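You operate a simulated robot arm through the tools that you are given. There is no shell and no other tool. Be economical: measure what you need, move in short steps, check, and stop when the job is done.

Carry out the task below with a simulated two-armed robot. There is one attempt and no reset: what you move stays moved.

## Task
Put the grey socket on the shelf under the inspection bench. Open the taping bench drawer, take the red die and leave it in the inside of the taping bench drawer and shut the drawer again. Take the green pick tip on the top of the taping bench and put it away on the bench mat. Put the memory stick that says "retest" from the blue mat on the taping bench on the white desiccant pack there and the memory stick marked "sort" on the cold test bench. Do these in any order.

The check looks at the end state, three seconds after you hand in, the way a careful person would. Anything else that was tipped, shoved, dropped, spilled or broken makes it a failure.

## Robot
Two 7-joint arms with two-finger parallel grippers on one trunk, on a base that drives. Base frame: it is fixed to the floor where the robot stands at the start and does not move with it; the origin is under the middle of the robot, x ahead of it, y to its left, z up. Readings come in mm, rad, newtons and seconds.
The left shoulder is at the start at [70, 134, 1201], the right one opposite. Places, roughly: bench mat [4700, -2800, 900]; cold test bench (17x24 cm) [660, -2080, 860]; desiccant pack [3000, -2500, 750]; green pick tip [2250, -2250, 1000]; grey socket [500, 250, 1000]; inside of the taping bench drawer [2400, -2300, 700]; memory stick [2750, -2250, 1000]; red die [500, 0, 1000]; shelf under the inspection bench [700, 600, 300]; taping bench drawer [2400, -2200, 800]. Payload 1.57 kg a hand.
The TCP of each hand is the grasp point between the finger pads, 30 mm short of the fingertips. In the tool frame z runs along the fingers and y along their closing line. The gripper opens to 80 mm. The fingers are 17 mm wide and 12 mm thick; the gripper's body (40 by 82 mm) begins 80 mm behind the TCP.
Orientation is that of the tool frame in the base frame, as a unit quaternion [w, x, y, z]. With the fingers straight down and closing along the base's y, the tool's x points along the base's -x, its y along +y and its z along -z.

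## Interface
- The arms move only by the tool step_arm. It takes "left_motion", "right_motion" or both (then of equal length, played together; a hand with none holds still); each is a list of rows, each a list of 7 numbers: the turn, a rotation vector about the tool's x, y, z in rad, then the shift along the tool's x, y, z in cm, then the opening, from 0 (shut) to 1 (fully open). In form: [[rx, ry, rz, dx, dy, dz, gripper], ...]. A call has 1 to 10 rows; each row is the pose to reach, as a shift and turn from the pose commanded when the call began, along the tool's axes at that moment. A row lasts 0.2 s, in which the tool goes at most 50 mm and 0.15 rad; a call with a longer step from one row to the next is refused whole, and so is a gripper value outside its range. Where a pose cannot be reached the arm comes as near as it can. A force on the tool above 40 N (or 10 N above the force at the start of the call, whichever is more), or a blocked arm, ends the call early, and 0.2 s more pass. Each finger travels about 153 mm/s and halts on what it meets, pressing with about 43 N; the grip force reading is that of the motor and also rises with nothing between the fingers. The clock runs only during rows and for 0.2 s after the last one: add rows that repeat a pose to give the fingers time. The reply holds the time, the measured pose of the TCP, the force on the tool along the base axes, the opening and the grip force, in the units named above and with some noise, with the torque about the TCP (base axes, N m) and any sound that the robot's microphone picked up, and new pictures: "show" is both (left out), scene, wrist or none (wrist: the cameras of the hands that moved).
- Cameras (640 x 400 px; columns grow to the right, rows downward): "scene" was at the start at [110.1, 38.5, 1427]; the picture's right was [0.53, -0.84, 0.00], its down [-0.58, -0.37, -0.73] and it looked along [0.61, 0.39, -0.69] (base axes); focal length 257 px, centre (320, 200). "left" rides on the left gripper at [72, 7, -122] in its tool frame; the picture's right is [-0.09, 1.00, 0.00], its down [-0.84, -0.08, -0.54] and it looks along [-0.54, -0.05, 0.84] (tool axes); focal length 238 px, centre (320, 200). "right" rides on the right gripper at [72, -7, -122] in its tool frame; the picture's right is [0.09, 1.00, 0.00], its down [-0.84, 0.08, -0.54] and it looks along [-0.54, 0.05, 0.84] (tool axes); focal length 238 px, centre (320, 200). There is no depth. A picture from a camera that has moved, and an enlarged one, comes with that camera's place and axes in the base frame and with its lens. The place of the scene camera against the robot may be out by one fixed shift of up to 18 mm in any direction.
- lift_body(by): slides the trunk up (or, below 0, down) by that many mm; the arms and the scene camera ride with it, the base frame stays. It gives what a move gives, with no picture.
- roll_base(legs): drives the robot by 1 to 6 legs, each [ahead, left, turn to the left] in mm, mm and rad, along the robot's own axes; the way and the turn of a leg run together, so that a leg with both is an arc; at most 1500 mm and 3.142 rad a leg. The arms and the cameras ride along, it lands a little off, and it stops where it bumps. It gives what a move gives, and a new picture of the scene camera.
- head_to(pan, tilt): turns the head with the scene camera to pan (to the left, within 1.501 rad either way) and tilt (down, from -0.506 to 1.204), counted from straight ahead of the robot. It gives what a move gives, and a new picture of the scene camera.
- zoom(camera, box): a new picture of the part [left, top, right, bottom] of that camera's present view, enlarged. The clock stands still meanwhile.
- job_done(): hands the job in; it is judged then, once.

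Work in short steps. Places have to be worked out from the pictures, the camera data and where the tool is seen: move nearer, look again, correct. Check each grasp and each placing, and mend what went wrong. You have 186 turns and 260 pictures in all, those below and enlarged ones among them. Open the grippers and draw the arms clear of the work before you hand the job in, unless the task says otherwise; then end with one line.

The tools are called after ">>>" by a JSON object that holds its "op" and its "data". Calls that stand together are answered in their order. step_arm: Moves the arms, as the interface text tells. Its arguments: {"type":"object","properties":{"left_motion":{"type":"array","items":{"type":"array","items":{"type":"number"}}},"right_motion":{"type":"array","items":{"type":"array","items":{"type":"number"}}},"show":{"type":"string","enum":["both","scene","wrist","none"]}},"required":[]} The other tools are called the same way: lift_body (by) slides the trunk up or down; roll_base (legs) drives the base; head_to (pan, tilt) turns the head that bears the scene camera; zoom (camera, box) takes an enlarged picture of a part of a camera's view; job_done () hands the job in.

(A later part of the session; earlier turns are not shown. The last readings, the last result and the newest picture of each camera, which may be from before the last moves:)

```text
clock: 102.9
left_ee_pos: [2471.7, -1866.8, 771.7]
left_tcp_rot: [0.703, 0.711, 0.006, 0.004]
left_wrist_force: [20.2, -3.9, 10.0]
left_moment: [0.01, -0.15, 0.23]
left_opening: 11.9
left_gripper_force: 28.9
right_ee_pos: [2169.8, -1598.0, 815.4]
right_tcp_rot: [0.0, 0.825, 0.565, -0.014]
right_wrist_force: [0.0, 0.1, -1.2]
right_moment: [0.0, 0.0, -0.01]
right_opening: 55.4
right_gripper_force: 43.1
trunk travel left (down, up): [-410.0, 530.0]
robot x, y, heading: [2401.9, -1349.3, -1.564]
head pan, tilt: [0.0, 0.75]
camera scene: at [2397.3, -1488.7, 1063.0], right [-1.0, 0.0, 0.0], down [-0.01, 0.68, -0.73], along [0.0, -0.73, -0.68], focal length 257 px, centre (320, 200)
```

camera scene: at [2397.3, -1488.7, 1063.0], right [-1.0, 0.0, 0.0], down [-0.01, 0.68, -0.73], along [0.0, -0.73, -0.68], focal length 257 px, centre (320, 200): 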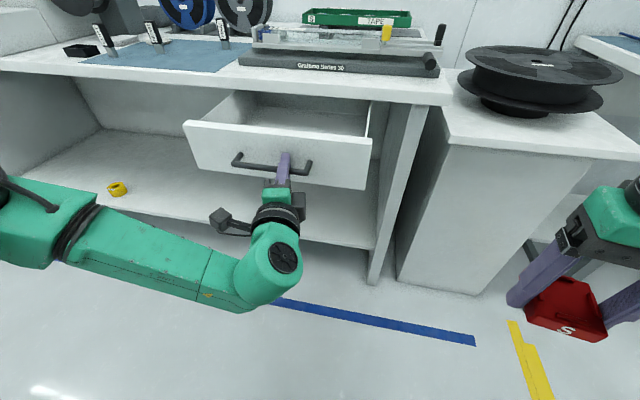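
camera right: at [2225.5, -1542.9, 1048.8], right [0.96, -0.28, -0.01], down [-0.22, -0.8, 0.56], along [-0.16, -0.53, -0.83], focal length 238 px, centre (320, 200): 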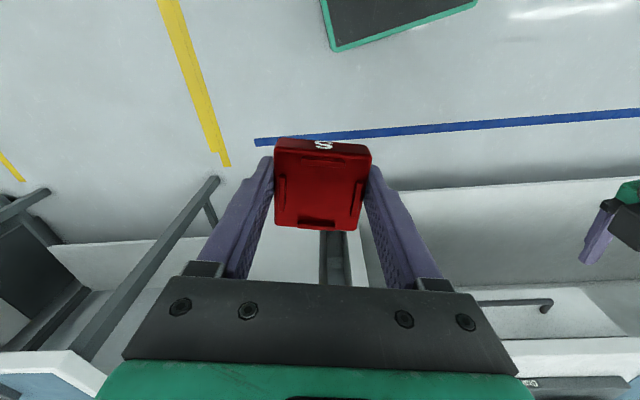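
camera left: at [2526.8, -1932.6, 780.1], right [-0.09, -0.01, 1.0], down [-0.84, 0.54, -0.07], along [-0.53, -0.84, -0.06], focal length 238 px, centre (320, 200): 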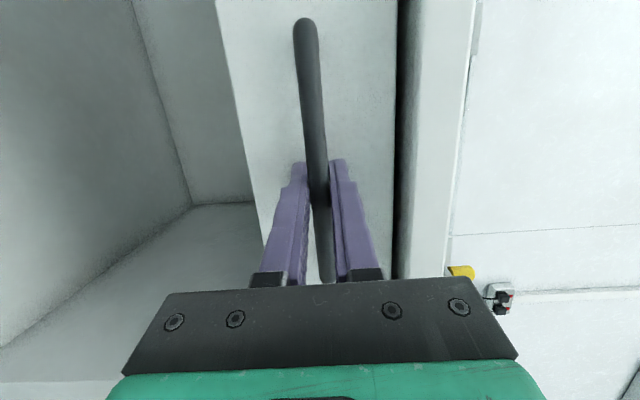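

The drawer is open about 190 mm, enough. I release the handle and draw the left hand straight back and to the left.

>>> {"op": "step_arm", "data": {"left_motion": [[0, 0, 0, 0, 0, 0, 0.5], [0, 0, 0, 0, 0, 0, 0.6], [0, 0, 0, 0, 0, -2, 0.6], [0, 0, 0, 0, 0, -5, 0.6], [0, 0, 0, 2, 0, -7, 0.6], [0, 0, 0, 6, 0, -8, 0.6], [0, 0, 0, 10, 0, -8, 0.6], [0, 0, 0, 14, 0, -8, 0.6], [0, 0, 0, 18, 0, -8, 0.6], [0, 0, 0, 22, 0, -8, 0.6]], "show": "none"}}

>>> {"op": "lift_body", "data": {"by": 200}}

>>> {"op": "head_to", "data": {"pan": 0.0, "tilt": 0.9}}

```text
clock: 105.1
left_ee_pos: [2690.7, -1788.1, 771.2]
left_tcp_rot: [0.705, 0.71, 0.003, 0.006]
left_wrist_force: [0.4, 0.3, 0.4]
left_moment: [0.0, 0.03, -0.02]
left_opening: 47.7
left_gripper_force: 0.1
left hand out of reach, approached as far as the arm can: row 5, 6, 7, 8, 9, 10
right_ee_pos: [2168.3, -1598.6, 814.0]
right_tcp_rot: [0.001, 0.825, 0.565, -0.011]
right_wrist_force: [-0.8, 0.1, -2.9]
right_moment: [0.01, -0.01, 0.01]
right_opening: 55.4
right_gripper_force: 42.8
trunk travel left (down, up): [-410.0, 530.0]
robot x, y, heading: [2403.2, -1351.8, -1.569]
head pan, tilt: [0.0, 0.75]
```

```text
clock: 107.2
left_ee_pos: [2690.7, -1788.5, 970.7]
left_tcp_rot: [0.704, 0.71, 0.004, 0.006]
left_wrist_force: [-0.1, 0.4, -0.6]
left_moment: [0.0, 0.02, -0.04]
left_opening: 47.9
left_gripper_force: 0.1
right_ee_pos: [2168.3, -1599.2, 1014.4]
right_tcp_rot: [0.001, 0.825, 0.565, -0.01]
right_wrist_force: [-0.1, 0.2, -2.0]
right_moment: [0.03, 0.0, -0.02]
right_opening: 55.2
right_gripper_force: 42.8
trunk travel left (down, up): [-610.0, 330.0]
robot x, y, heading: [2404.4, -1351.0, -1.564]
head pan, tilt: [0.0, 0.75]
```

```text
clock: 107.9
left_ee_pos: [2690.4, -1787.7, 970.0]
left_tcp_rot: [0.703, 0.711, 0.003, 0.005]
left_wrist_force: [0.1, 0.7, 0.0]
left_moment: [0.03, 0.02, 0.02]
left_opening: 48.0
left_gripper_force: 0.0
right_ee_pos: [2166.4, -1599.5, 1014.1]
right_tcp_rot: [0.001, 0.825, 0.565, -0.011]
right_wrist_force: [0.8, -0.2, -1.4]
right_moment: [0.04, 0.0, -0.02]
right_opening: 55.4
right_gripper_force: 43.1
trunk travel left (down, up): [-610.0, 330.0]
robot x, y, heading: [2406.3, -1349.8, -1.57]
head pan, tilt: [0.0, 0.901]
camera scene: at [2393.7, -1482.8, 1250.8], right [-1.0, 0.0, 0.0], down [0.0, 0.78, -0.62], along [0.0, -0.62, -0.78], focal length 257 px, centre (320, 200)
```

scene: 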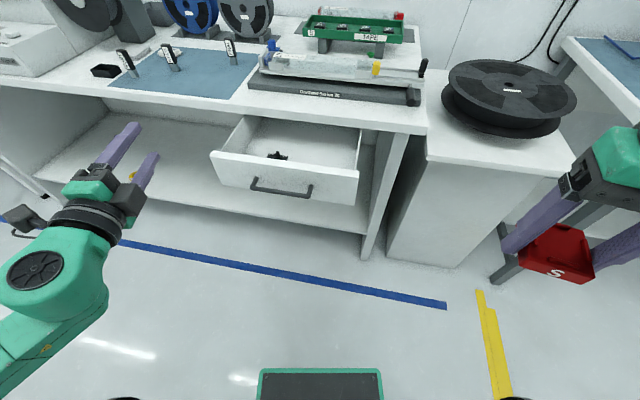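

There's a small dark object in the drawer's middle, so the die goes into the right half. I drive 120 mm ahead and bring the right hand over the drawer for a look.

>>> {"op": "roll_base", "data": {"legs": [[120, 0, 0]]}}

>>> {"op": "step_arm", "data": {"right_motion": [[0, 0, 0, -1.4, 3, 0, 0], [0, 0, 0, -2.8, 6, 0, 0], [0, 0, -0.03, -4.2, 9, 0, 0], [0, 0, -0.06, -5.6, 12, 0, 0], [0, 0, -0.1, -7, 15, 0, 0], [0, 0, -0.13, -8.4, 18, 0, 0], [0, 0, -0.16, -9.8, 21, 0, 0], [0, 0, -0.2, -11.2, 24, 0, 0], [0, 0, -0.2, -12.6, 27, 0, 0], [0, 0, -0.2, -14, 30, 0, 0]], "show": "both"}}

```text
clock: 109.2
left_ee_pos: [2692.1, -1908.8, 969.7]
left_tcp_rot: [0.703, 0.711, 0.004, 0.005]
left_wrist_force: [0.2, 0.1, 0.3]
left_moment: [0.0, 0.01, 0.01]
left_opening: 48.1
left_gripper_force: 0.1
right_ee_pos: [2167.6, -1720.8, 1014.1]
right_tcp_rot: [0.0, 0.825, 0.565, -0.011]
right_wrist_force: [0.0, 0.0, -1.6]
right_moment: [0.03, 0.0, -0.01]
right_opening: 55.2
right_gripper_force: 42.8
trunk travel left (down, up): [-610.0, 330.0]
robot x, y, heading: [2406.4, -1473.6, -1.565]
head pan, tilt: [0.0, 0.901]
camera scene: at [2394.1, -1602.8, 1250.8], right [-1.0, 0.0, 0.0], down [0.0, 0.78, -0.62], along [0.0, -0.62, -0.78], focal length 257 px, centre (320, 200)
```

scene: 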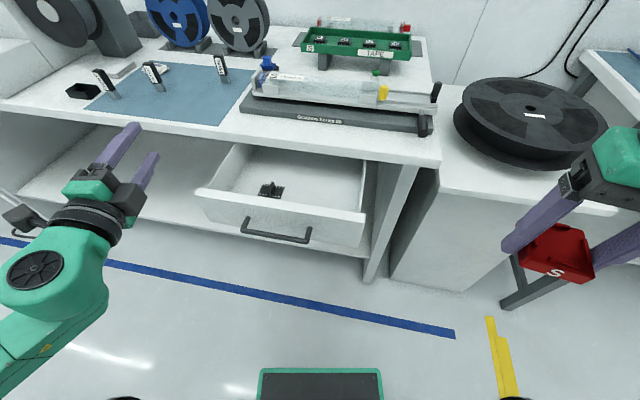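

```text
clock: 111.4
left_ee_pos: [2692.3, -1909.9, 970.2]
left_tcp_rot: [0.703, 0.711, 0.005, 0.005]
left_wrist_force: [0.0, 0.1, -0.2]
left_moment: [-0.01, 0.0, -0.01]
left_opening: 48.1
left_gripper_force: 0.1
right_ee_pos: [2400.6, -1960.6, 1013.5]
right_tcp_rot: [0.0, 0.764, 0.645, -0.012]
right_wrist_force: [0.0, -0.3, -1.9]
right_moment: [0.03, 0.01, 0.01]
right_opening: 55.4
right_gripper_force: 42.7
trunk travel left (down, up): [-610.0, 330.0]
robot x, y, heading: [2404.4, -1468.3, -1.568]
head pan, tilt: [0.0, 0.901]
camera scene: at [2396.0, -1603.7, 1250.7], right [-1.0, 0.0, 0.0], down [0.0, 0.78, -0.62], along [0.0, -0.62, -0.78], focal length 257 px, centre (320, 200)
camera right: at [2406.7, -1885.8, 1132.6], right [1.0, -0.08, -0.02], down [-0.05, -0.83, 0.55], along [-0.06, -0.55, -0.83], focal length 238 px, centre (320, 200)
```

scene: 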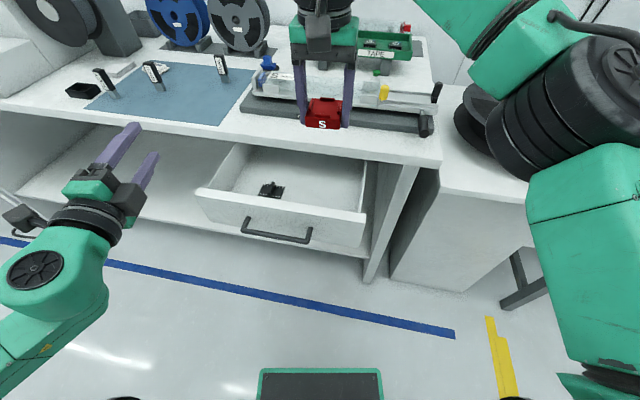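
right: 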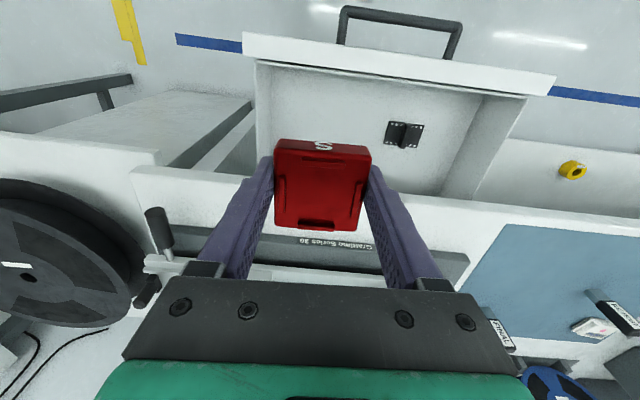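

The opening spans y≈−1913 to −2043 and x from 2320 to the dark part near 2530. I centre at (2404,−1980) and go down to z≈830.

>>> {"op": "step_arm", "data": {"right_motion": [[0, 0, 0, -1, 0.4, 2, 0], [0, 0, 0, -1.9, 0.8, 5, 0], [0, 0, 0, -1.9, 0.8, 8, 0], [0, 0, 0, -1.9, 0.8, 11, 0], [0, 0, 0, -1.9, 0.8, 14, 0], [0, 0, 0, -1.9, 0.8, 16.5, 0], [0, 0, 0, -1.9, 0.8, 18, 0], [0, 0, 0, -1.9, 0.8, 18, 0]], "show": "both"}}

```text
clock: 113.2
left_ee_pos: [2690.6, -1907.8, 968.9]
left_tcp_rot: [0.703, 0.711, 0.005, 0.005]
left_wrist_force: [0.5, 0.1, -0.5]
left_moment: [-0.03, -0.02, 0.02]
left_opening: 48.1
left_gripper_force: 0.1
right_ee_pos: [2399.2, -1982.6, 834.1]
right_tcp_rot: [0.0, 0.765, 0.644, -0.01]
right_wrist_force: [-0.5, -0.1, -1.4]
right_moment: [-0.01, 0.01, 0.04]
right_opening: 55.1
right_gripper_force: 43.0
trunk travel left (down, up): [-610.0, 330.0]
robot x, y, heading: [2400.2, -1472.1, -1.565]
head pan, tilt: [0.0, 0.901]
camera scene: at [2394.2, -1603.1, 1250.8], right [-1.0, 0.0, 0.0], down [0.0, 0.78, -0.62], along [0.0, -0.62, -0.78], focal length 257 px, centre (320, 200)
camera right: at [2406.0, -1907.5, 953.3], right [1.0, -0.08, -0.02], down [-0.06, -0.83, 0.55], along [-0.06, -0.55, -0.83], focal length 238 px, centre (320, 200)
```

scene: 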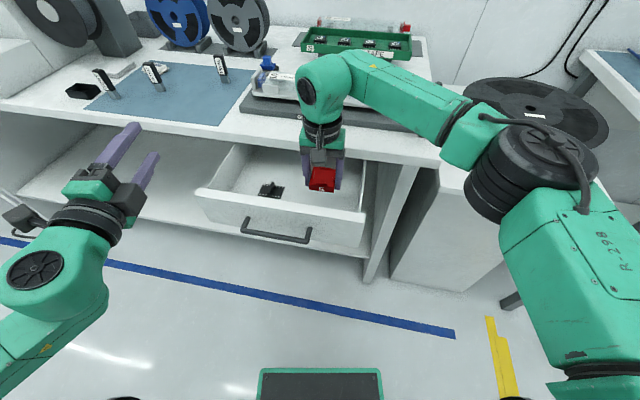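
right: 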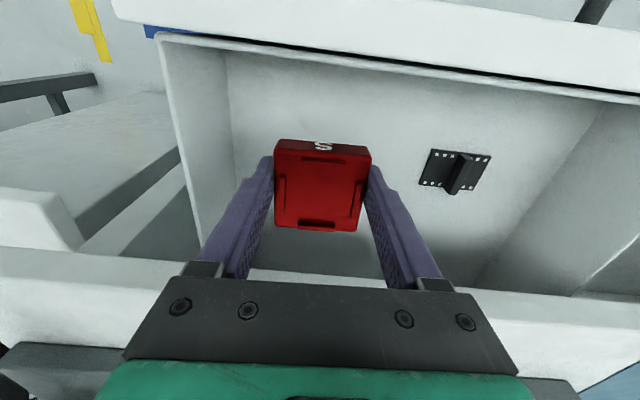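

Well placed inside. I go on down in small steps until contact.

>>> {"op": "step_arm", "data": {"right_motion": [[0, 0, 0, 0, 0, 2, 0], [0, 0, 0, 0, 0, 4, 0], [0, 0, 0, 0, 0, 5, 0], [0, 0, 0, 0, 0, 5.7, 0], [0, 0, 0, 0, 0, 6.4, 0], [0, 0, 0, 0, 0, 6.4, 0]], "show": "wrist"}}

```text
clock: 114.6
left_ee_pos: [2691.4, -1908.6, 970.2]
left_tcp_rot: [0.704, 0.71, 0.005, 0.005]
left_wrist_force: [0.7, -0.4, -0.4]
left_moment: [0.02, 0.0, 0.0]
left_opening: 47.9
left_gripper_force: 0.0
right_ee_pos: [2397.1, -1981.4, 769.7]
right_tcp_rot: [0.0, 0.766, 0.643, -0.012]
right_wrist_force: [0.0, -0.4, -3.1]
right_moment: [0.04, -0.01, 0.01]
right_opening: 55.3
right_gripper_force: 43.4
trunk travel left (down, up): [-610.0, 330.0]
robot x, y, heading: [2402.9, -1467.4, -1.569]
head pan, tilt: [0.0, 0.901]
camera right: at [2405.3, -1907.6, 889.6], right [1.0, -0.08, -0.02], down [-0.06, -0.83, 0.55], along [-0.06, -0.55, -0.83], focal length 238 px, centre (320, 200)
```

right: 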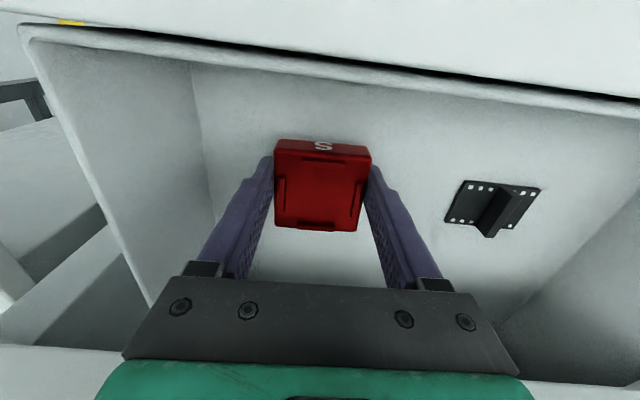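

No contact yet. I continue down up to 25 mm more in small increments.

>>> {"op": "step_arm", "data": {"right_motion": [[0, 0, 0, 0, 0, 0.6, 0], [0, 0, 0, 0, 0, 1.2, 0], [0, 0, 0, 0, 0, 1.7, 0], [0, 0, 0, 0, 0, 2.1, 0], [0, 0, 0, 0, 0, 2.5, 0], [0, 0, 0, 0, 0, 2.5, 0]], "show": "wrist"}}

```text
clock: 115.5
left_ee_pos: [2689.6, -1906.8, 971.7]
left_tcp_rot: [0.704, 0.71, 0.003, 0.005]
left_wrist_force: [0.0, 0.5, 1.0]
left_moment: [0.05, 0.02, 0.01]
left_opening: 48.0
left_gripper_force: 0.1
right_ee_pos: [2397.8, -1984.4, 760.0]
right_tcp_rot: [0.006, 0.765, 0.644, -0.011]
right_wrist_force: [-4.9, 0.0, 21.4]
right_moment: [0.08, 0.04, 0.0]
right_opening: 55.0
right_gripper_force: 43.3
trunk travel left (down, up): [-610.0, 330.0]
robot x, y, heading: [2404.4, -1473.8, -1.569]
head pan, tilt: [0.0, 0.901]
stopped in row 4 (right hand): the force on the tool passed its limit (the readings are from after the stop); the commanded pose is now the measured one
camera right: at [2403.9, -1908.0, 878.3], right [1.0, -0.08, -0.01], down [-0.06, -0.83, 0.56], along [-0.05, -0.56, -0.83], focal length 238 px, centre (320, 200)
```

right: 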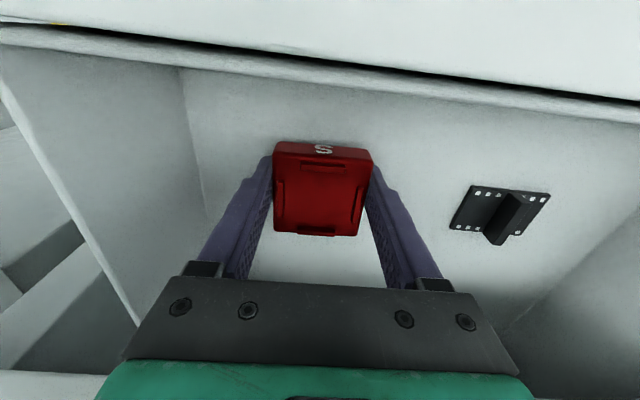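

Contact at z≈760 with almost no moment: the die is on the drawer floor. I open and rise straight up.

>>> {"op": "step_arm", "data": {"right_motion": [[0, 0, 0, 0, 0, -0.1, 0.75], [0, 0, 0, 0, 0, -0.1, 0.95], [0, 0, 0, 0, 0, -0.1, 0.95], [0, 0, 0, 0, 0, -2, 0.95], [0, 0, 0, 0, 0, -5, 0.95], [0, 0, 0, 0, 0, -9, 0.95], [0, 0, 0, 0, 0, -13, 0.95], [0, 0, 0, 0, 0, -17, 0.95], [0, 0, 0, 0, 0, -21, 0.95], [0, 0, 0, 0, 0, -25, 0.95]], "show": "both"}}

```text
clock: 117.7
left_ee_pos: [2690.9, -1908.1, 970.6]
left_tcp_rot: [0.704, 0.71, 0.004, 0.004]
left_wrist_force: [0.2, 0.3, 0.5]
left_moment: [-0.03, 0.01, 0.01]
left_opening: 48.0
left_gripper_force: 0.1
right_ee_pos: [2402.3, -1977.6, 1007.6]
right_tcp_rot: [0.004, 0.765, 0.644, -0.01]
right_wrist_force: [0.3, -0.2, -0.3]
right_moment: [0.0, 0.0, 0.03]
right_opening: 76.2
right_gripper_force: 0.0
trunk travel left (down, up): [-610.0, 330.0]
robot x, y, heading: [2403.9, -1473.8, -1.569]
head pan, tilt: [0.0, 0.901]
camera scene: at [2394.6, -1601.8, 1250.9], right [-1.0, 0.0, 0.0], down [0.0, 0.78, -0.62], along [0.0, -0.62, -0.78], focal length 257 px, centre (320, 200)
camera right: at [2408.5, -1902.7, 1126.5], right [1.0, -0.08, -0.01], down [-0.06, -0.83, 0.56], along [-0.05, -0.56, -0.83], focal length 238 px, centre (320, 200)
```

scene: 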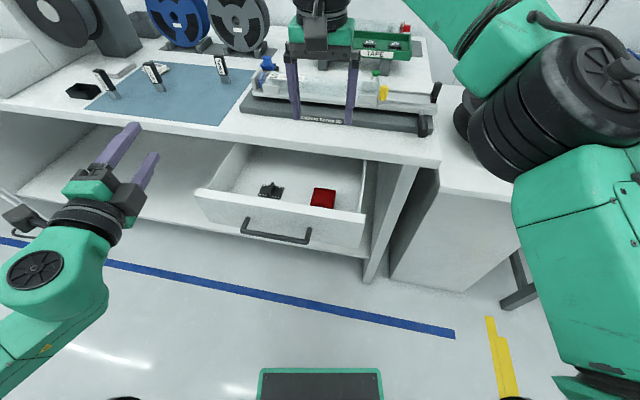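
right: 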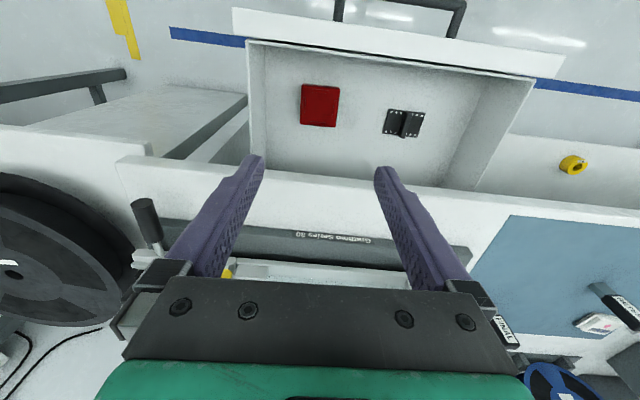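

The die lies in the drawer. To shut it I back off 250 mm, take the right hand aside, then lower the trunk and bring the left hand back to the handle.

>>> {"op": "roll_base", "data": {"legs": [[-250, 0, 0]]}}

>>> {"op": "step_arm", "data": {"right_motion": [[0, 0, 0, 2, -2.8, 0, 0.95], [0, 0, 0, 4, -5.6, 0, 0.95], [0, 0, 0, 6, -8.4, 0, 0.95], [0, 0, 0, 8, -11.2, 0, 0.95], [0, 0, 0, 10, -14, 0, 0.95], [0, 0, 0, 12, -17, 0, 0.95], [0, 0, 0, 14, -20, 0, 0.95], [0, 0, 0, 16, -23, 0, 0.95], [0, 0, 0, 18, -25.6, 0, 0.95], [0, 0, 0, 20, -28, 0, 0.95]], "show": "none"}}

>>> {"op": "lift_body", "data": {"by": -198}}

>>> {"op": "step_arm", "data": {"left_motion": [[0, 0, 0, -3, 0, 0, 0.45], [0, 0, 0, -6, 0, 0, 0.45], [0, 0, 0, -9, 0, 1, 0.45], [0, 0, 0, -12, 0, 2, 0.45], [0, 0, 0, -15, 0, 3, 0.45], [0, 0, 0, -18, 0, 4, 0.45], [0, 0, 0, -20, 0, 5, 0.45], [0, 0, 0, -21.5, 0, 6, 0.45], [0, 0, 0, -21.5, 0, 7, 0.45]], "show": "both"}}

```text
clock: 119.5
left_ee_pos: [2690.4, -1658.6, 969.3]
left_tcp_rot: [0.704, 0.711, 0.003, 0.005]
left_wrist_force: [0.2, 0.2, -0.2]
left_moment: [0.02, -0.05, -0.01]
left_opening: 48.0
left_gripper_force: 0.0
right_ee_pos: [2400.4, -1728.4, 1007.0]
right_tcp_rot: [0.003, 0.765, 0.644, -0.01]
right_wrist_force: [1.1, 0.9, -0.2]
right_moment: [0.01, 0.02, -0.02]
right_opening: 75.9
right_gripper_force: 0.1
trunk travel left (down, up): [-610.0, 330.0]
robot x, y, heading: [2405.2, -1220.0, -1.565]
head pan, tilt: [0.0, 0.901]
camera scene: at [2393.5, -1352.7, 1250.8], right [-1.0, 0.0, 0.0], down [0.0, 0.78, -0.62], along [0.0, -0.62, -0.78], focal length 257 px, centre (320, 200)
```

scene: 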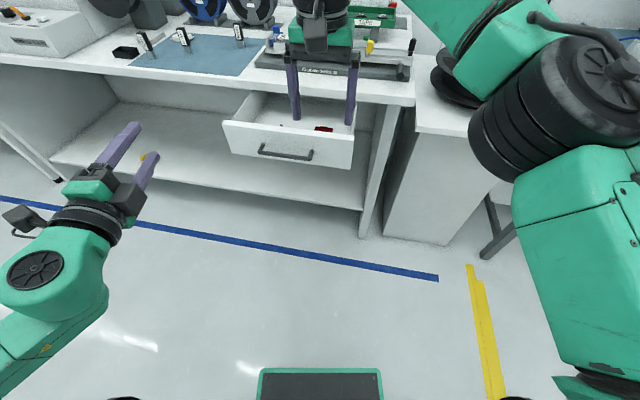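

```text
clock: 121.7
left_ee_pos: [2689.4, -1658.3, 971.0]
left_tcp_rot: [0.703, 0.711, 0.003, 0.005]
left_wrist_force: [0.2, 0.5, -0.5]
left_moment: [0.01, 0.02, 0.03]
left_opening: 47.7
left_gripper_force: 0.1
right_ee_pos: [2157.3, -1482.9, 1005.1]
right_tcp_rot: [0.002, 0.764, 0.645, -0.007]
right_wrist_force: [-1.3, -0.3, 0.0]
right_moment: [-0.01, -0.06, 0.02]
right_opening: 75.8
right_gripper_force: 0.1
trunk travel left (down, up): [-610.0, 330.0]
robot x, y, heading: [2404.0, -1218.9, -1.568]
head pan, tilt: [0.0, 0.901]
```

```text
clock: 123.8
left_ee_pos: [2690.2, -1658.2, 772.3]
left_tcp_rot: [0.704, 0.71, 0.004, 0.005]
left_wrist_force: [0.0, -0.7, 0.2]
left_moment: [0.01, 0.01, 0.0]
left_opening: 48.2
left_gripper_force: 0.0
right_ee_pos: [2158.2, -1484.5, 807.8]
right_tcp_rot: [0.004, 0.765, 0.644, -0.01]
right_wrist_force: [0.1, 0.1, 0.1]
right_moment: [-0.02, -0.02, 0.0]
right_opening: 75.9
right_gripper_force: 0.0
trunk travel left (down, up): [-412.0, 528.0]
robot x, y, heading: [2403.1, -1218.6, -1.569]
head pan, tilt: [0.0, 0.901]
```

```text
clock: 125.8
left_ee_pos: [2475.8, -1730.5, 771.1]
left_tcp_rot: [0.704, 0.71, 0.004, 0.005]
left_wrist_force: [-0.1, 0.5, 0.3]
left_moment: [0.03, 0.0, -0.01]
left_opening: 35.9
left_gripper_force: 0.0
left hand out of reach, approached as far as the arm can: row 1, 2, 3, 4
right_ee_pos: [2159.1, -1484.1, 807.9]
right_tcp_rot: [0.002, 0.765, 0.644, -0.01]
right_wrist_force: [0.0, -0.7, -0.2]
right_moment: [0.04, 0.0, 0.0]
right_opening: 76.1
right_gripper_force: 0.2
trunk travel left (down, up): [-412.0, 528.0]
robot x, y, heading: [2399.8, -1220.5, -1.567]
head pan, tilt: [0.0, 0.901]
camera scene: at [2393.5, -1352.7, 1052.8], right [-1.0, 0.0, 0.0], down [0.0, 0.78, -0.62], along [0.0, -0.62, -0.78], focal length 257 px, centre (320, 200)
camera left: at [2546.4, -1607.2, 778.9], right [-0.09, -0.01, 1.0], down [-0.84, 0.53, -0.07], along [-0.53, -0.85, -0.06], focal length 238 px, centre (320, 200)
```

scene: 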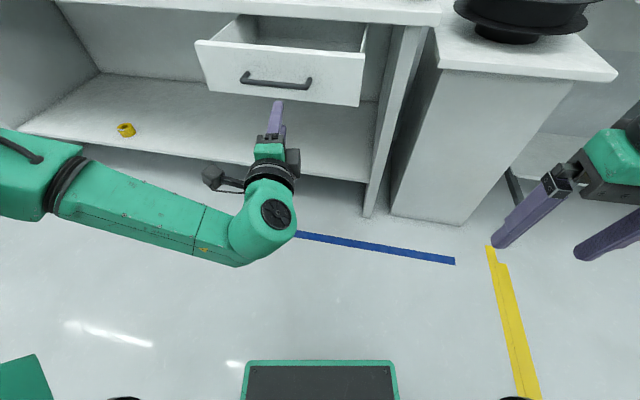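
left: 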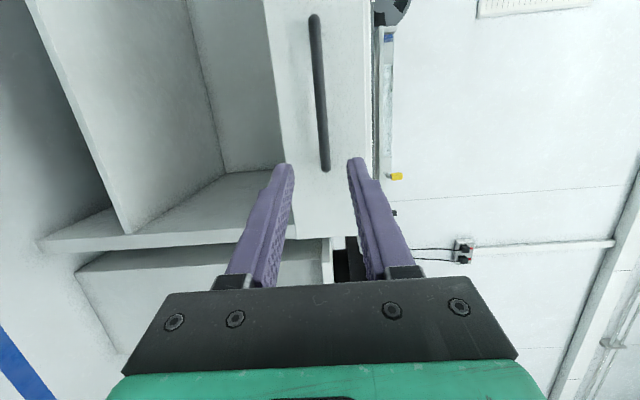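

The bar sits between the partly closed fingers. I drive forward and push the drawer in most of the way.

>>> {"op": "roll_base", "data": {"legs": [[130, 0, 0], [160, -22, 0]]}}

```text
clock: 128.1
left_ee_pos: [2456.3, -2021.0, 770.5]
left_tcp_rot: [0.703, 0.711, 0.004, 0.005]
left_wrist_force: [0.2, -0.5, -0.7]
left_moment: [-0.02, 0.01, 0.01]
left_opening: 36.1
left_gripper_force: 0.1
right_ee_pos: [2135.3, -1774.0, 808.4]
right_tcp_rot: [0.003, 0.765, 0.645, -0.01]
right_wrist_force: [-0.3, 0.0, -0.2]
right_moment: [0.02, -0.01, -0.01]
right_opening: 76.3
right_gripper_force: 0.1
trunk travel left (down, up): [-412.0, 528.0]
robot x, y, heading: [2380.3, -1512.4, -1.566]
head pan, tilt: [0.0, 0.901]
camera scene: at [2372.2, -1643.4, 1052.7], right [-1.0, 0.0, 0.0], down [0.0, 0.78, -0.62], along [0.0, -0.62, -0.78], focal length 257 px, centre (320, 200)
```

scene: 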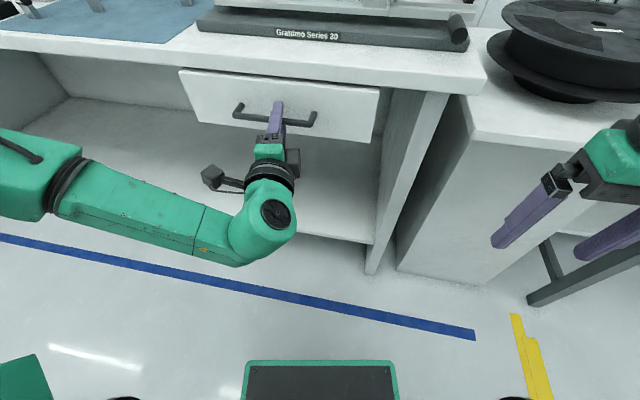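

Nearly shut. I push the remaining ~45 mm until it stops.

>>> {"op": "roll_base", "data": {"legs": [[40, -6, 0]]}}

>>> {"op": "step_arm", "data": {"left_motion": [[0, 0, 0, 0, 0, 0.4, 0.45], [0, 0, 0, 0, 0, 0.8, 0.45], [0, 0, 0, 0, 0, 1.2, 0.45], [0, 0, 0, 0, 0, 1.6, 0.45]], "show": "both"}}

```text
clock: 129.1
left_ee_pos: [2450.6, -2054.0, 770.6]
left_tcp_rot: [0.705, 0.709, 0.004, 0.004]
left_wrist_force: [-0.2, 0.3, -0.3]
left_moment: [0.0, 0.02, 0.0]
left_opening: 35.8
left_gripper_force: 0.1
right_ee_pos: [2131.1, -1810.5, 808.7]
right_tcp_rot: [0.004, 0.764, 0.645, -0.01]
right_wrist_force: [-0.7, 0.6, 0.0]
right_moment: [0.03, 0.0, 0.0]
right_opening: 75.7
right_gripper_force: 0.1
trunk travel left (down, up): [-412.0, 528.0]
robot x, y, heading: [2374.3, -1550.3, -1.564]
head pan, tilt: [0.0, 0.901]
stopped in leg 1: the force on the tool passed its limit (the readings are from after the stop); the commanded pose is now the measured one
camera scene: at [2367.0, -1679.1, 1052.8], right [-1.0, 0.0, 0.0], down [0.0, 0.78, -0.62], along [0.0, -0.62, -0.78], focal length 257 px, centre (320, 200)
```

scene: 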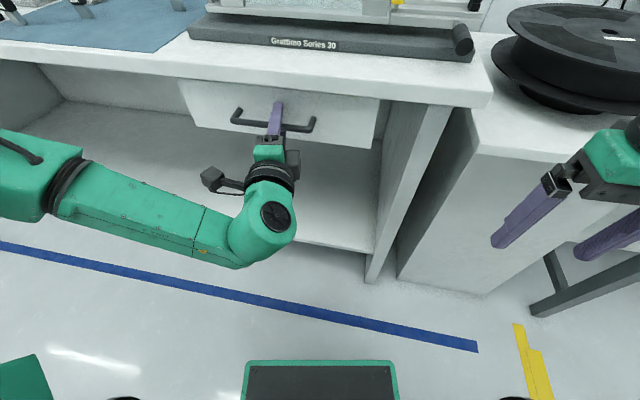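

```text
clock: 129.8
left_ee_pos: [2450.4, -2053.7, 770.6]
left_tcp_rot: [0.704, 0.71, 0.003, 0.003]
left_wrist_force: [4.4, 25.2, -0.2]
left_moment: [-0.53, -0.17, -0.1]
left_opening: 35.8
left_gripper_force: 0.0
right_ee_pos: [2132.8, -1805.6, 809.7]
right_tcp_rot: [0.006, 0.764, 0.646, -0.012]
right_wrist_force: [0.5, 0.7, 0.2]
right_moment: [-0.02, 0.04, 0.02]
right_opening: 76.1
right_gripper_force: 0.2
trunk travel left (down, up): [-412.0, 528.0]
robot x, y, heading: [2379.2, -1545.9, -1.559]
head pan, tilt: [0.0, 0.901]
stopped in row 3 (left hand): the force on the tool passed its limit (the readings are from after the stop); the commanded pose is now the measured one
camera scene: at [2368.8, -1673.1, 1053.5], right [-1.0, -0.01, 0.0], down [-0.01, 0.78, -0.63], along [0.0, -0.63, -0.78], focal length 257 px, centre (320, 200)
camera left: at [2521.3, -1931.5, 779.4], right [-0.09, -0.01, 1.0], down [-0.84, 0.54, -0.07], along [-0.53, -0.84, -0.06], focal length 238 px, centre (320, 200)
```

scene: 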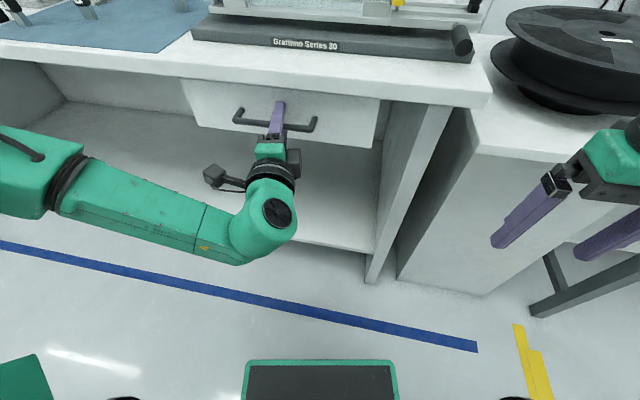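
left: 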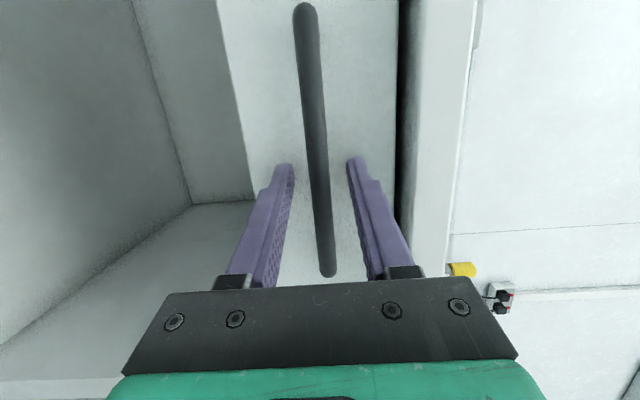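

The drawer is shut: the contact point matches the original one. I back off, raise the trunk, and turn the left hand down again.

>>> {"op": "roll_base", "data": {"legs": [[-250, 0, 0]]}}

>>> {"op": "lift_body", "data": {"by": 350}}

>>> {"op": "step_arm", "data": {"left_motion": [[0.15, 0, 0, 2, 0, 0, 1], [0.3, 0, 0, 4, 0, 0, 1], [0.45, 0, 0, 6, 0, 0, 1], [0.6, 0, 0, 8, 0, 0, 1], [0.75, 0, 0, 10, 0, 0, 1], [0.9, 0, 0, 12, 0, 0, 1], [1.05, 0, 0, 14, 0, 0, 1], [1.2, 0, 0, 16, 0, 0, 1], [1.35, 0, 0, 16, 0, 0, 1], [1.5, 0, 0, 16, 0, 0, 1]], "show": "none"}}

>>> {"op": "head_to", "data": {"pan": 0.3, "tilt": 0.7}}

```text
clock: 131.6
left_ee_pos: [2448.6, -1806.7, 769.6]
left_tcp_rot: [0.704, 0.71, 0.004, 0.003]
left_wrist_force: [-0.4, -0.5, -0.2]
left_moment: [0.02, -0.01, -0.02]
left_opening: 35.6
left_gripper_force: 0.1
right_ee_pos: [2130.9, -1558.9, 807.6]
right_tcp_rot: [0.003, 0.764, 0.645, -0.011]
right_wrist_force: [0.5, 0.1, 0.4]
right_moment: [0.0, -0.01, 0.01]
right_opening: 76.0
right_gripper_force: 0.0
trunk travel left (down, up): [-412.0, 528.0]
robot x, y, heading: [2375.3, -1296.2, -1.564]
head pan, tilt: [0.0, 0.901]
camera scene: at [2365.8, -1426.5, 1052.9], right [-1.0, 0.0, 0.0], down [0.0, 0.78, -0.62], along [0.0, -0.62, -0.78], focal length 257 px, centre (320, 200)
```

scene: 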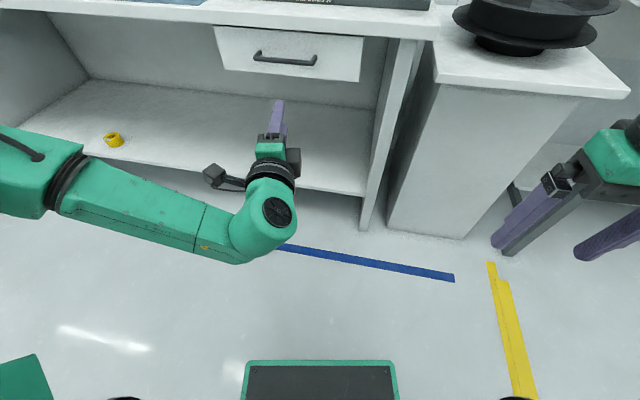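

```text
clock: 135.0
left_ee_pos: [2448.6, -1810.1, 1119.1]
left_tcp_rot: [0.702, 0.712, 0.003, 0.003]
left_wrist_force: [-0.2, -0.3, 0.0]
left_moment: [-0.02, 0.0, 0.0]
left_opening: 36.0
left_gripper_force: 0.0
right_ee_pos: [2130.7, -1559.5, 1157.8]
right_tcp_rot: [0.003, 0.765, 0.644, -0.01]
right_wrist_force: [0.7, 0.1, 0.1]
right_moment: [-0.04, -0.03, -0.02]
right_opening: 76.1
right_gripper_force: 0.0
trunk travel left (down, up): [-762.0, 178.0]
robot x, y, heading: [2377.4, -1297.5, -1.567]
head pan, tilt: [0.0, 0.901]
```

```text
clock: 137.2
left_ee_pos: [2606.5, -1808.3, 1117.6]
left_tcp_rot: [0.028, 1.0, 0.003, 0.001]
left_wrist_force: [-0.3, -0.4, -0.6]
left_moment: [0.04, 0.02, 0.0]
left_opening: 80.0
left_gripper_force: 0.1
right_ee_pos: [2129.8, -1562.1, 1157.7]
right_tcp_rot: [0.003, 0.764, 0.645, -0.01]
right_wrist_force: [0.0, 0.2, 0.1]
right_moment: [0.03, -0.02, 0.01]
right_opening: 76.0
right_gripper_force: 0.1
trunk travel left (down, up): [-762.0, 178.0]
robot x, y, heading: [2376.8, -1295.3, -1.563]
head pan, tilt: [0.0, 0.901]
```

```text
clock: 138.0
left_ee_pos: [2607.2, -1806.3, 1118.6]
left_tcp_rot: [0.029, 1.0, 0.004, 0.0]
left_wrist_force: [0.5, 0.7, 0.3]
left_moment: [-0.02, 0.0, -0.01]
left_opening: 79.9
left_gripper_force: 0.1
right_ee_pos: [2129.2, -1559.5, 1159.0]
right_tcp_rot: [0.003, 0.764, 0.645, -0.01]
right_wrist_force: [0.2, 0.5, -0.7]
right_moment: [0.0, -0.03, 0.03]
right_opening: 76.0
right_gripper_force: 0.1
trunk travel left (down, up): [-762.0, 178.0]
robot x, y, heading: [2369.5, -1296.7, -1.566]
head pan, tilt: [0.3, 0.7]
camera scene: at [2391.1, -1432.4, 1419.0], right [-0.95, -0.3, 0.0], down [-0.19, 0.61, -0.76], along [0.23, -0.73, -0.64], focal length 257 px, centre (320, 200)
```

scene: 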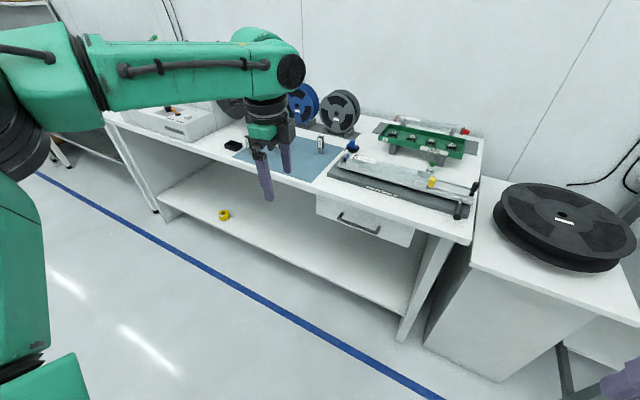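

The sticks stand at about x 2700–2980, y −2280…−2380. I strafe left 430 mm, turn to square up with the bench, and look.

>>> {"op": "roll_base", "data": {"legs": [[0, 430, 0], [120, 0, -0.19]]}}

>>> {"op": "head_to", "data": {"pan": 0.0, "tilt": 0.6}}

>>> {"op": "zoom", "data": {"camera": "left", "box": [0, 0, 640, 400]}}

```text
clock: 141.5
left_ee_pos: [2931.1, -1958.1, 1120.7]
left_tcp_rot: [0.03, 0.995, -0.09, -0.002]
left_wrist_force: [0.7, 0.2, 0.0]
left_moment: [-0.03, 0.02, -0.03]
left_opening: 79.9
left_gripper_force: 0.0
right_ee_pos: [2508.3, -1625.9, 1159.3]
right_tcp_rot: [0.001, 0.821, 0.57, -0.012]
right_wrist_force: [0.3, 0.7, -0.1]
right_moment: [-0.01, 0.02, 0.01]
right_opening: 76.1
right_gripper_force: 0.0
trunk travel left (down, up): [-762.0, 178.0]
robot x, y, heading: [2796.4, -1411.5, -1.759]
head pan, tilt: [0.3, 0.7]
camera scene: at [2789.1, -1551.8, 1419.2], right [-0.99, -0.12, 0.0], down [-0.08, 0.64, -0.77], along [0.09, -0.76, -0.64], focal length 257 px, centre (320, 200)
```

scene: 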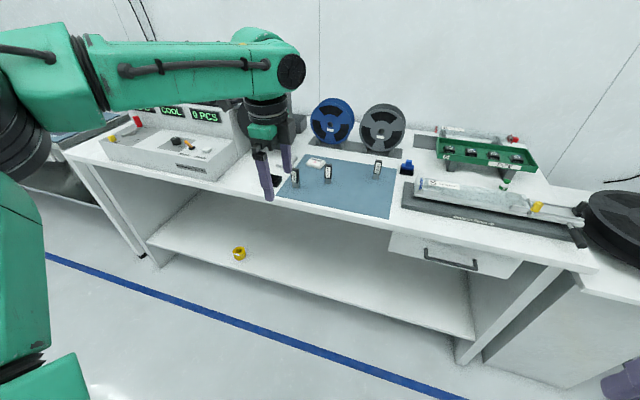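

```text
clock: 142.3
left_ee_pos: [2928.8, -1960.1, 1119.5]
left_tcp_rot: [0.029, 0.996, -0.09, -0.002]
left_wrist_force: [-0.5, -0.2, -0.4]
left_moment: [0.0, 0.01, -0.02]
left_opening: 80.1
left_gripper_force: 0.0
right_ee_pos: [2506.1, -1628.9, 1157.7]
right_tcp_rot: [0.001, 0.821, 0.57, -0.01]
right_wrist_force: [0.5, 0.1, -0.6]
right_moment: [0.02, 0.02, -0.02]
right_opening: 76.1
right_gripper_force: 0.1
trunk travel left (down, up): [-762.0, 178.0]
robot x, y, heading: [2796.1, -1413.5, -1.755]
head pan, tilt: [0.0, 0.6]
camera scene: at [2760.9, -1557.2, 1427.5], right [-0.98, 0.18, 0.0], down [0.1, 0.56, -0.82], along [-0.15, -0.81, -0.57], focal length 257 px, centre (320, 200)
```

scene: 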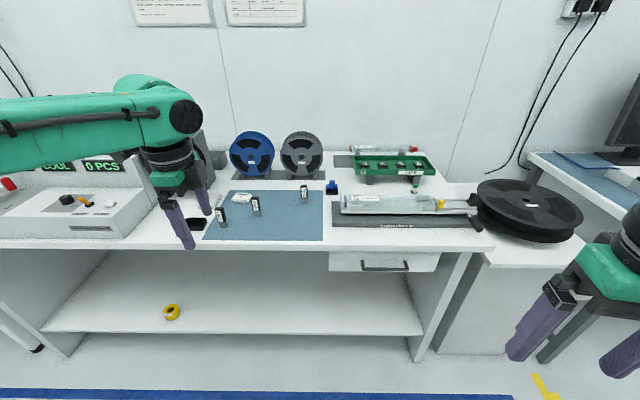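

```text
1.00 times, centred on (320, 200) of left
camera zoom: at [2999.7, -1972.8, 1241.6], right [-0.27, -0.96, 0.06], down [-0.8, 0.26, 0.54], along [-0.53, 0.1, -0.84], focal length 238 px, centre (320, 200)
```

zoom: 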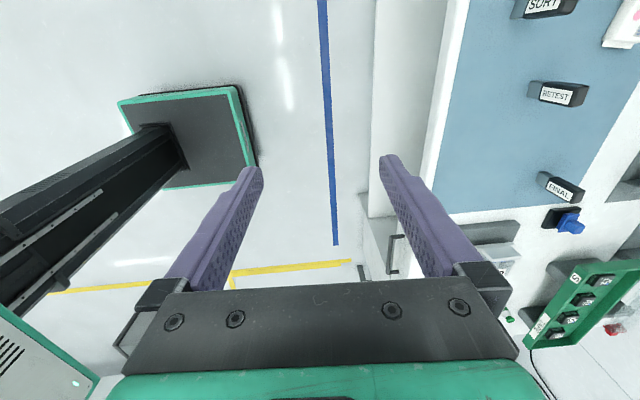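

Labels read from left: SORT, RETEST, FINAL. The white pack is behind RETEST. I zoom the scene view for geometry.

>>> {"op": "zoom", "data": {"camera": "scene", "box": [180, 160, 340, 260]}}

>>> {"op": "zoom", "data": {"camera": "scene", "box": [320, 140, 480, 240]}}

```text
4.00 times, centred on (260, 210) of scene
camera zoom: at [2760.9, -1557.2, 1427.5], right [-0.98, 0.18, 0.0], down [0.1, 0.56, -0.82], along [-0.15, -0.81, -0.57], focal length 1028 px, centre (560, 160)
```

zoom: 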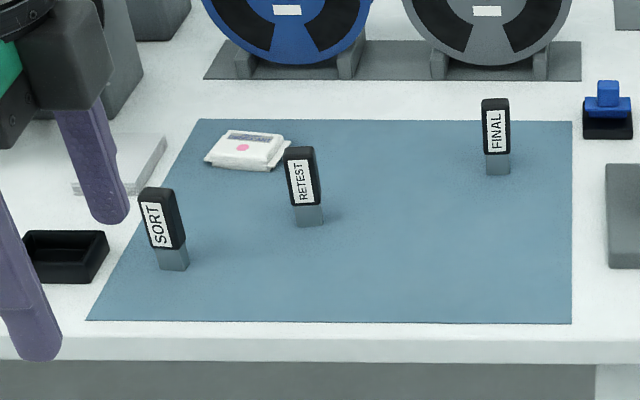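

```text
4.00 times, centred on (400, 190) of scene
camera zoom: at [2760.9, -1557.2, 1427.5], right [-0.98, 0.18, 0.0], down [0.1, 0.56, -0.82], along [-0.15, -0.81, -0.57], focal length 1028 px, centre (0, 240)
```

zoom: 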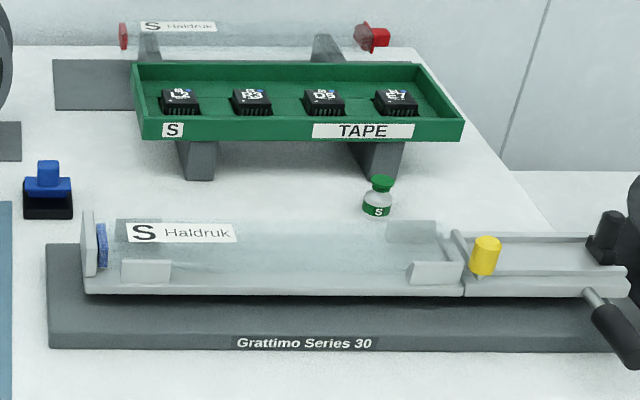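

The green pick tip is the small green-banded nozzle behind the Grattimo unit. First the sticks: I level the left hand and drive 300 mm closer so it comes over RETEST.

>>> {"op": "step_arm", "data": {"left_motion": [[0.058, 0, 0, 0, 0, -1, 1]], "show": "none"}}

>>> {"op": "roll_base", "data": {"legs": [[300, 0, 0]]}}

>>> {"op": "zoom", "data": {"camera": "left", "box": [0, 0, 640, 400]}}

```text
clock: 142.7
left_ee_pos: [2928.8, -1960.2, 1128.9]
left_tcp_rot: [0.0, 0.996, -0.09, 0.001]
left_wrist_force: [0.0, 0.4, 0.1]
left_moment: [0.01, -0.02, 0.02]
left_opening: 80.2
left_gripper_force: 0.1
right_ee_pos: [2505.5, -1628.0, 1156.4]
right_tcp_rot: [0.001, 0.822, 0.57, -0.009]
right_wrist_force: [0.3, 0.5, 0.4]
right_moment: [0.02, 0.0, -0.02]
right_opening: 75.9
right_gripper_force: 0.0
trunk travel left (down, up): [-762.0, 178.0]
robot x, y, heading: [2798.5, -1415.5, -1.756]
head pan, tilt: [0.0, 0.6]
```

```text
clock: 144.8
left_ee_pos: [2877.7, -2250.6, 1131.4]
left_tcp_rot: [0.003, 0.996, -0.089, 0.0]
left_wrist_force: [0.3, 1.0, 0.4]
left_moment: [0.01, 0.0, 0.02]
left_opening: 80.2
left_gripper_force: 0.0
right_ee_pos: [2452.7, -1919.6, 1157.8]
right_tcp_rot: [0.003, 0.821, 0.571, -0.011]
right_wrist_force: [0.5, -0.1, 1.1]
right_moment: [0.0, -0.01, -0.03]
right_opening: 76.2
right_gripper_force: 0.0
trunk travel left (down, up): [-762.0, 178.0]
robot x, y, heading: [2740.1, -1708.3, -1.75]
head pan, tilt: [0.0, 0.6]
camera scene: at [2707.6, -1847.8, 1427.8], right [-0.98, 0.18, 0.0], down [0.1, 0.55, -0.83], along [-0.15, -0.81, -0.56], focal length 257 px, centre (320, 200)
```

scene: 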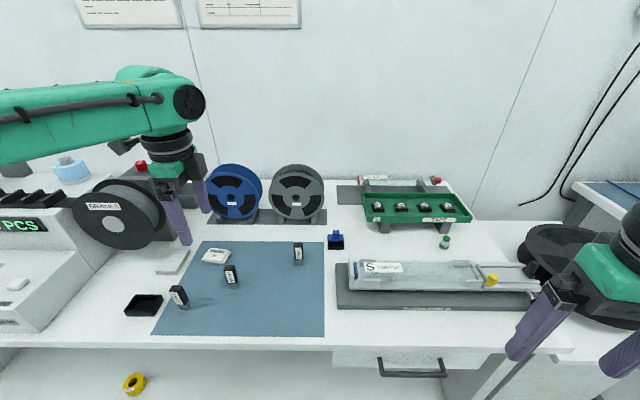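

```text
1.00 times, centred on (320, 200) of left
camera zoom: at [2945.8, -2269.9, 1252.7], right [-0.27, -0.96, 0.0], down [-0.81, 0.23, 0.54], along [-0.52, 0.14, -0.84], focal length 238 px, centre (320, 200)
```

zoom: 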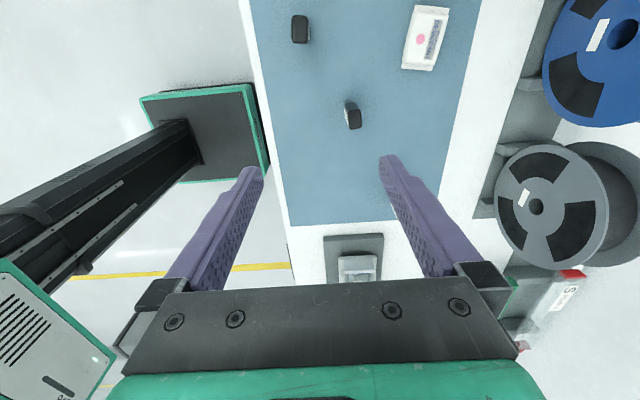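

Now over the sticks. I move the left hand above RETEST and lower 10 cm, to measure height by parallax.

>>> {"op": "step_arm", "data": {"left_motion": [[0, 0, 0, -1, 2, 2, 1], [0, 0, 0, -2, 4, 5, 1], [0, 0, 0, -2.1, 5.1, 8, 1], [0, 0, 0, -2.1, 5.1, 10, 1], [0, 0, 0, -2.1, 5.1, 10, 1]], "show": "wrist"}}

```text
clock: 146.0
left_ee_pos: [2849.7, -2295.5, 1029.8]
left_tcp_rot: [0.002, 0.996, -0.088, -0.001]
left_wrist_force: [0.0, 0.5, -0.9]
left_moment: [0.02, 0.02, -0.03]
left_opening: 80.0
left_gripper_force: 0.0
left hand out of reach, approached as far as the arm can: row 3, 4, 5
right_ee_pos: [2452.2, -1921.8, 1157.3]
right_tcp_rot: [0.002, 0.821, 0.571, -0.01]
right_wrist_force: [0.3, 0.2, 0.0]
right_moment: [0.01, 0.02, 0.02]
right_opening: 76.1
right_gripper_force: 0.1
trunk travel left (down, up): [-762.0, 178.0]
robot x, y, heading: [2741.3, -1704.1, -1.748]
head pan, tilt: [0.0, 0.6]
camera left: at [2918.6, -2313.2, 1151.9], right [-0.27, -0.96, 0.0], down [-0.81, 0.23, 0.54], along [-0.52, 0.14, -0.84], focal length 238 px, centre (320, 200)
```

left: 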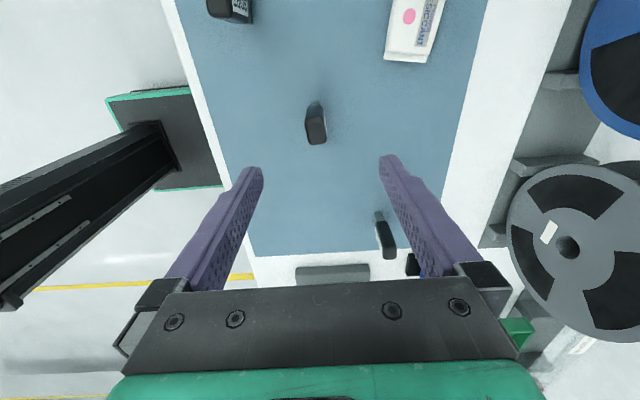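

The triangulation gives RETEST at (2855,−2294), standing from z≈860 to 931. I pull the hand back a little, drive 110 mm nearer and lower the trunk for reach.

>>> {"op": "step_arm", "data": {"left_motion": [[0, 0, 0, 0, -4, -2, 1], [0, 0, 0, 0, -8, -4, 1], [0, 0, 0, 0, -11, -6, 1]], "show": "none"}}

>>> {"op": "roll_base", "data": {"legs": [[110, 0, 0]]}}

>>> {"op": "lift_body", "data": {"by": -90}}

>>> {"op": "zoom", "data": {"camera": "left", "box": [0, 0, 640, 400]}}

```text
clock: 146.8
left_ee_pos: [2869.0, -2185.7, 1089.8]
left_tcp_rot: [0.001, 0.996, -0.089, 0.0]
left_wrist_force: [0.9, 0.6, -0.3]
left_moment: [0.01, 0.02, -0.01]
left_opening: 79.8
left_gripper_force: 0.0
right_ee_pos: [2452.0, -1920.1, 1158.8]
right_tcp_rot: [0.002, 0.821, 0.571, -0.01]
right_wrist_force: [0.5, 0.6, 0.3]
right_moment: [0.02, 0.0, 0.02]
right_opening: 76.0
right_gripper_force: 0.0
trunk travel left (down, up): [-762.0, 178.0]
robot x, y, heading: [2744.0, -1706.2, -1.753]
head pan, tilt: [0.0, 0.6]
```

```text
clock: 148.0
left_ee_pos: [2849.3, -2294.1, 1090.8]
left_tcp_rot: [0.002, 0.996, -0.09, 0.0]
left_wrist_force: [-0.6, 0.3, -1.0]
left_moment: [-0.01, -0.03, -0.01]
left_opening: 79.9
left_gripper_force: 0.1
right_ee_pos: [2432.9, -2028.1, 1158.4]
right_tcp_rot: [0.002, 0.822, 0.57, -0.012]
right_wrist_force: [0.0, 0.3, -0.5]
right_moment: [0.01, 0.03, 0.02]
right_opening: 75.9
right_gripper_force: 0.2
trunk travel left (down, up): [-762.0, 178.0]
robot x, y, heading: [2723.1, -1817.9, -1.753]
head pan, tilt: [0.0, 0.6]
camera scene: at [2687.7, -1955.8, 1427.9], right [-0.98, 0.18, 0.0], down [0.1, 0.55, -0.83], along [-0.15, -0.81, -0.56], focal length 257 px, centre (320, 200)
```

scene: 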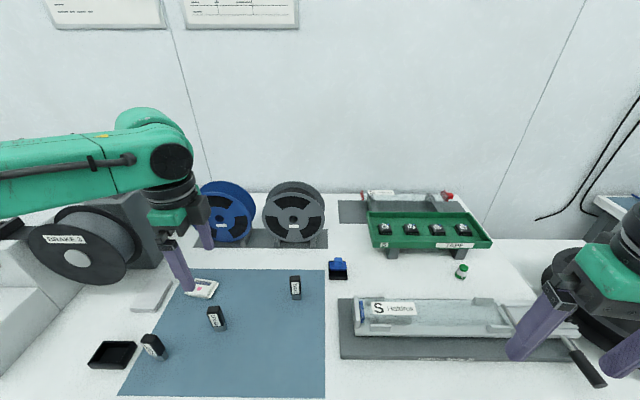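

```text
clock: 149.2
left_ee_pos: [2848.0, -2295.1, 998.2]
left_tcp_rot: [0.001, 0.996, -0.09, 0.0]
left_wrist_force: [0.1, -0.8, 1.0]
left_moment: [-0.02, 0.01, -0.01]
left_opening: 80.2
left_gripper_force: 0.1
right_ee_pos: [2432.0, -2029.8, 1068.4]
right_tcp_rot: [0.002, 0.821, 0.57, -0.01]
right_wrist_force: [-0.2, 0.0, 0.5]
right_moment: [-0.02, -0.03, -0.01]
right_opening: 75.9
right_gripper_force: 0.1
trunk travel left (down, up): [-672.0, 268.0]
robot x, y, heading: [2724.9, -1815.3, -1.751]
head pan, tilt: [0.0, 0.6]
```

```text
1.00 times, centred on (320, 200) of left
camera zoom: at [2918.4, -2314.3, 1121.9], right [-0.27, -0.96, 0.0], down [-0.81, 0.23, 0.54], along [-0.52, 0.14, -0.84], focal length 238 px, centre (320, 200)
```

zoom: 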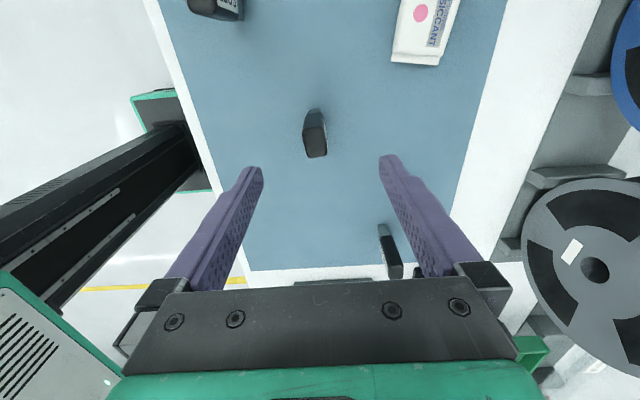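

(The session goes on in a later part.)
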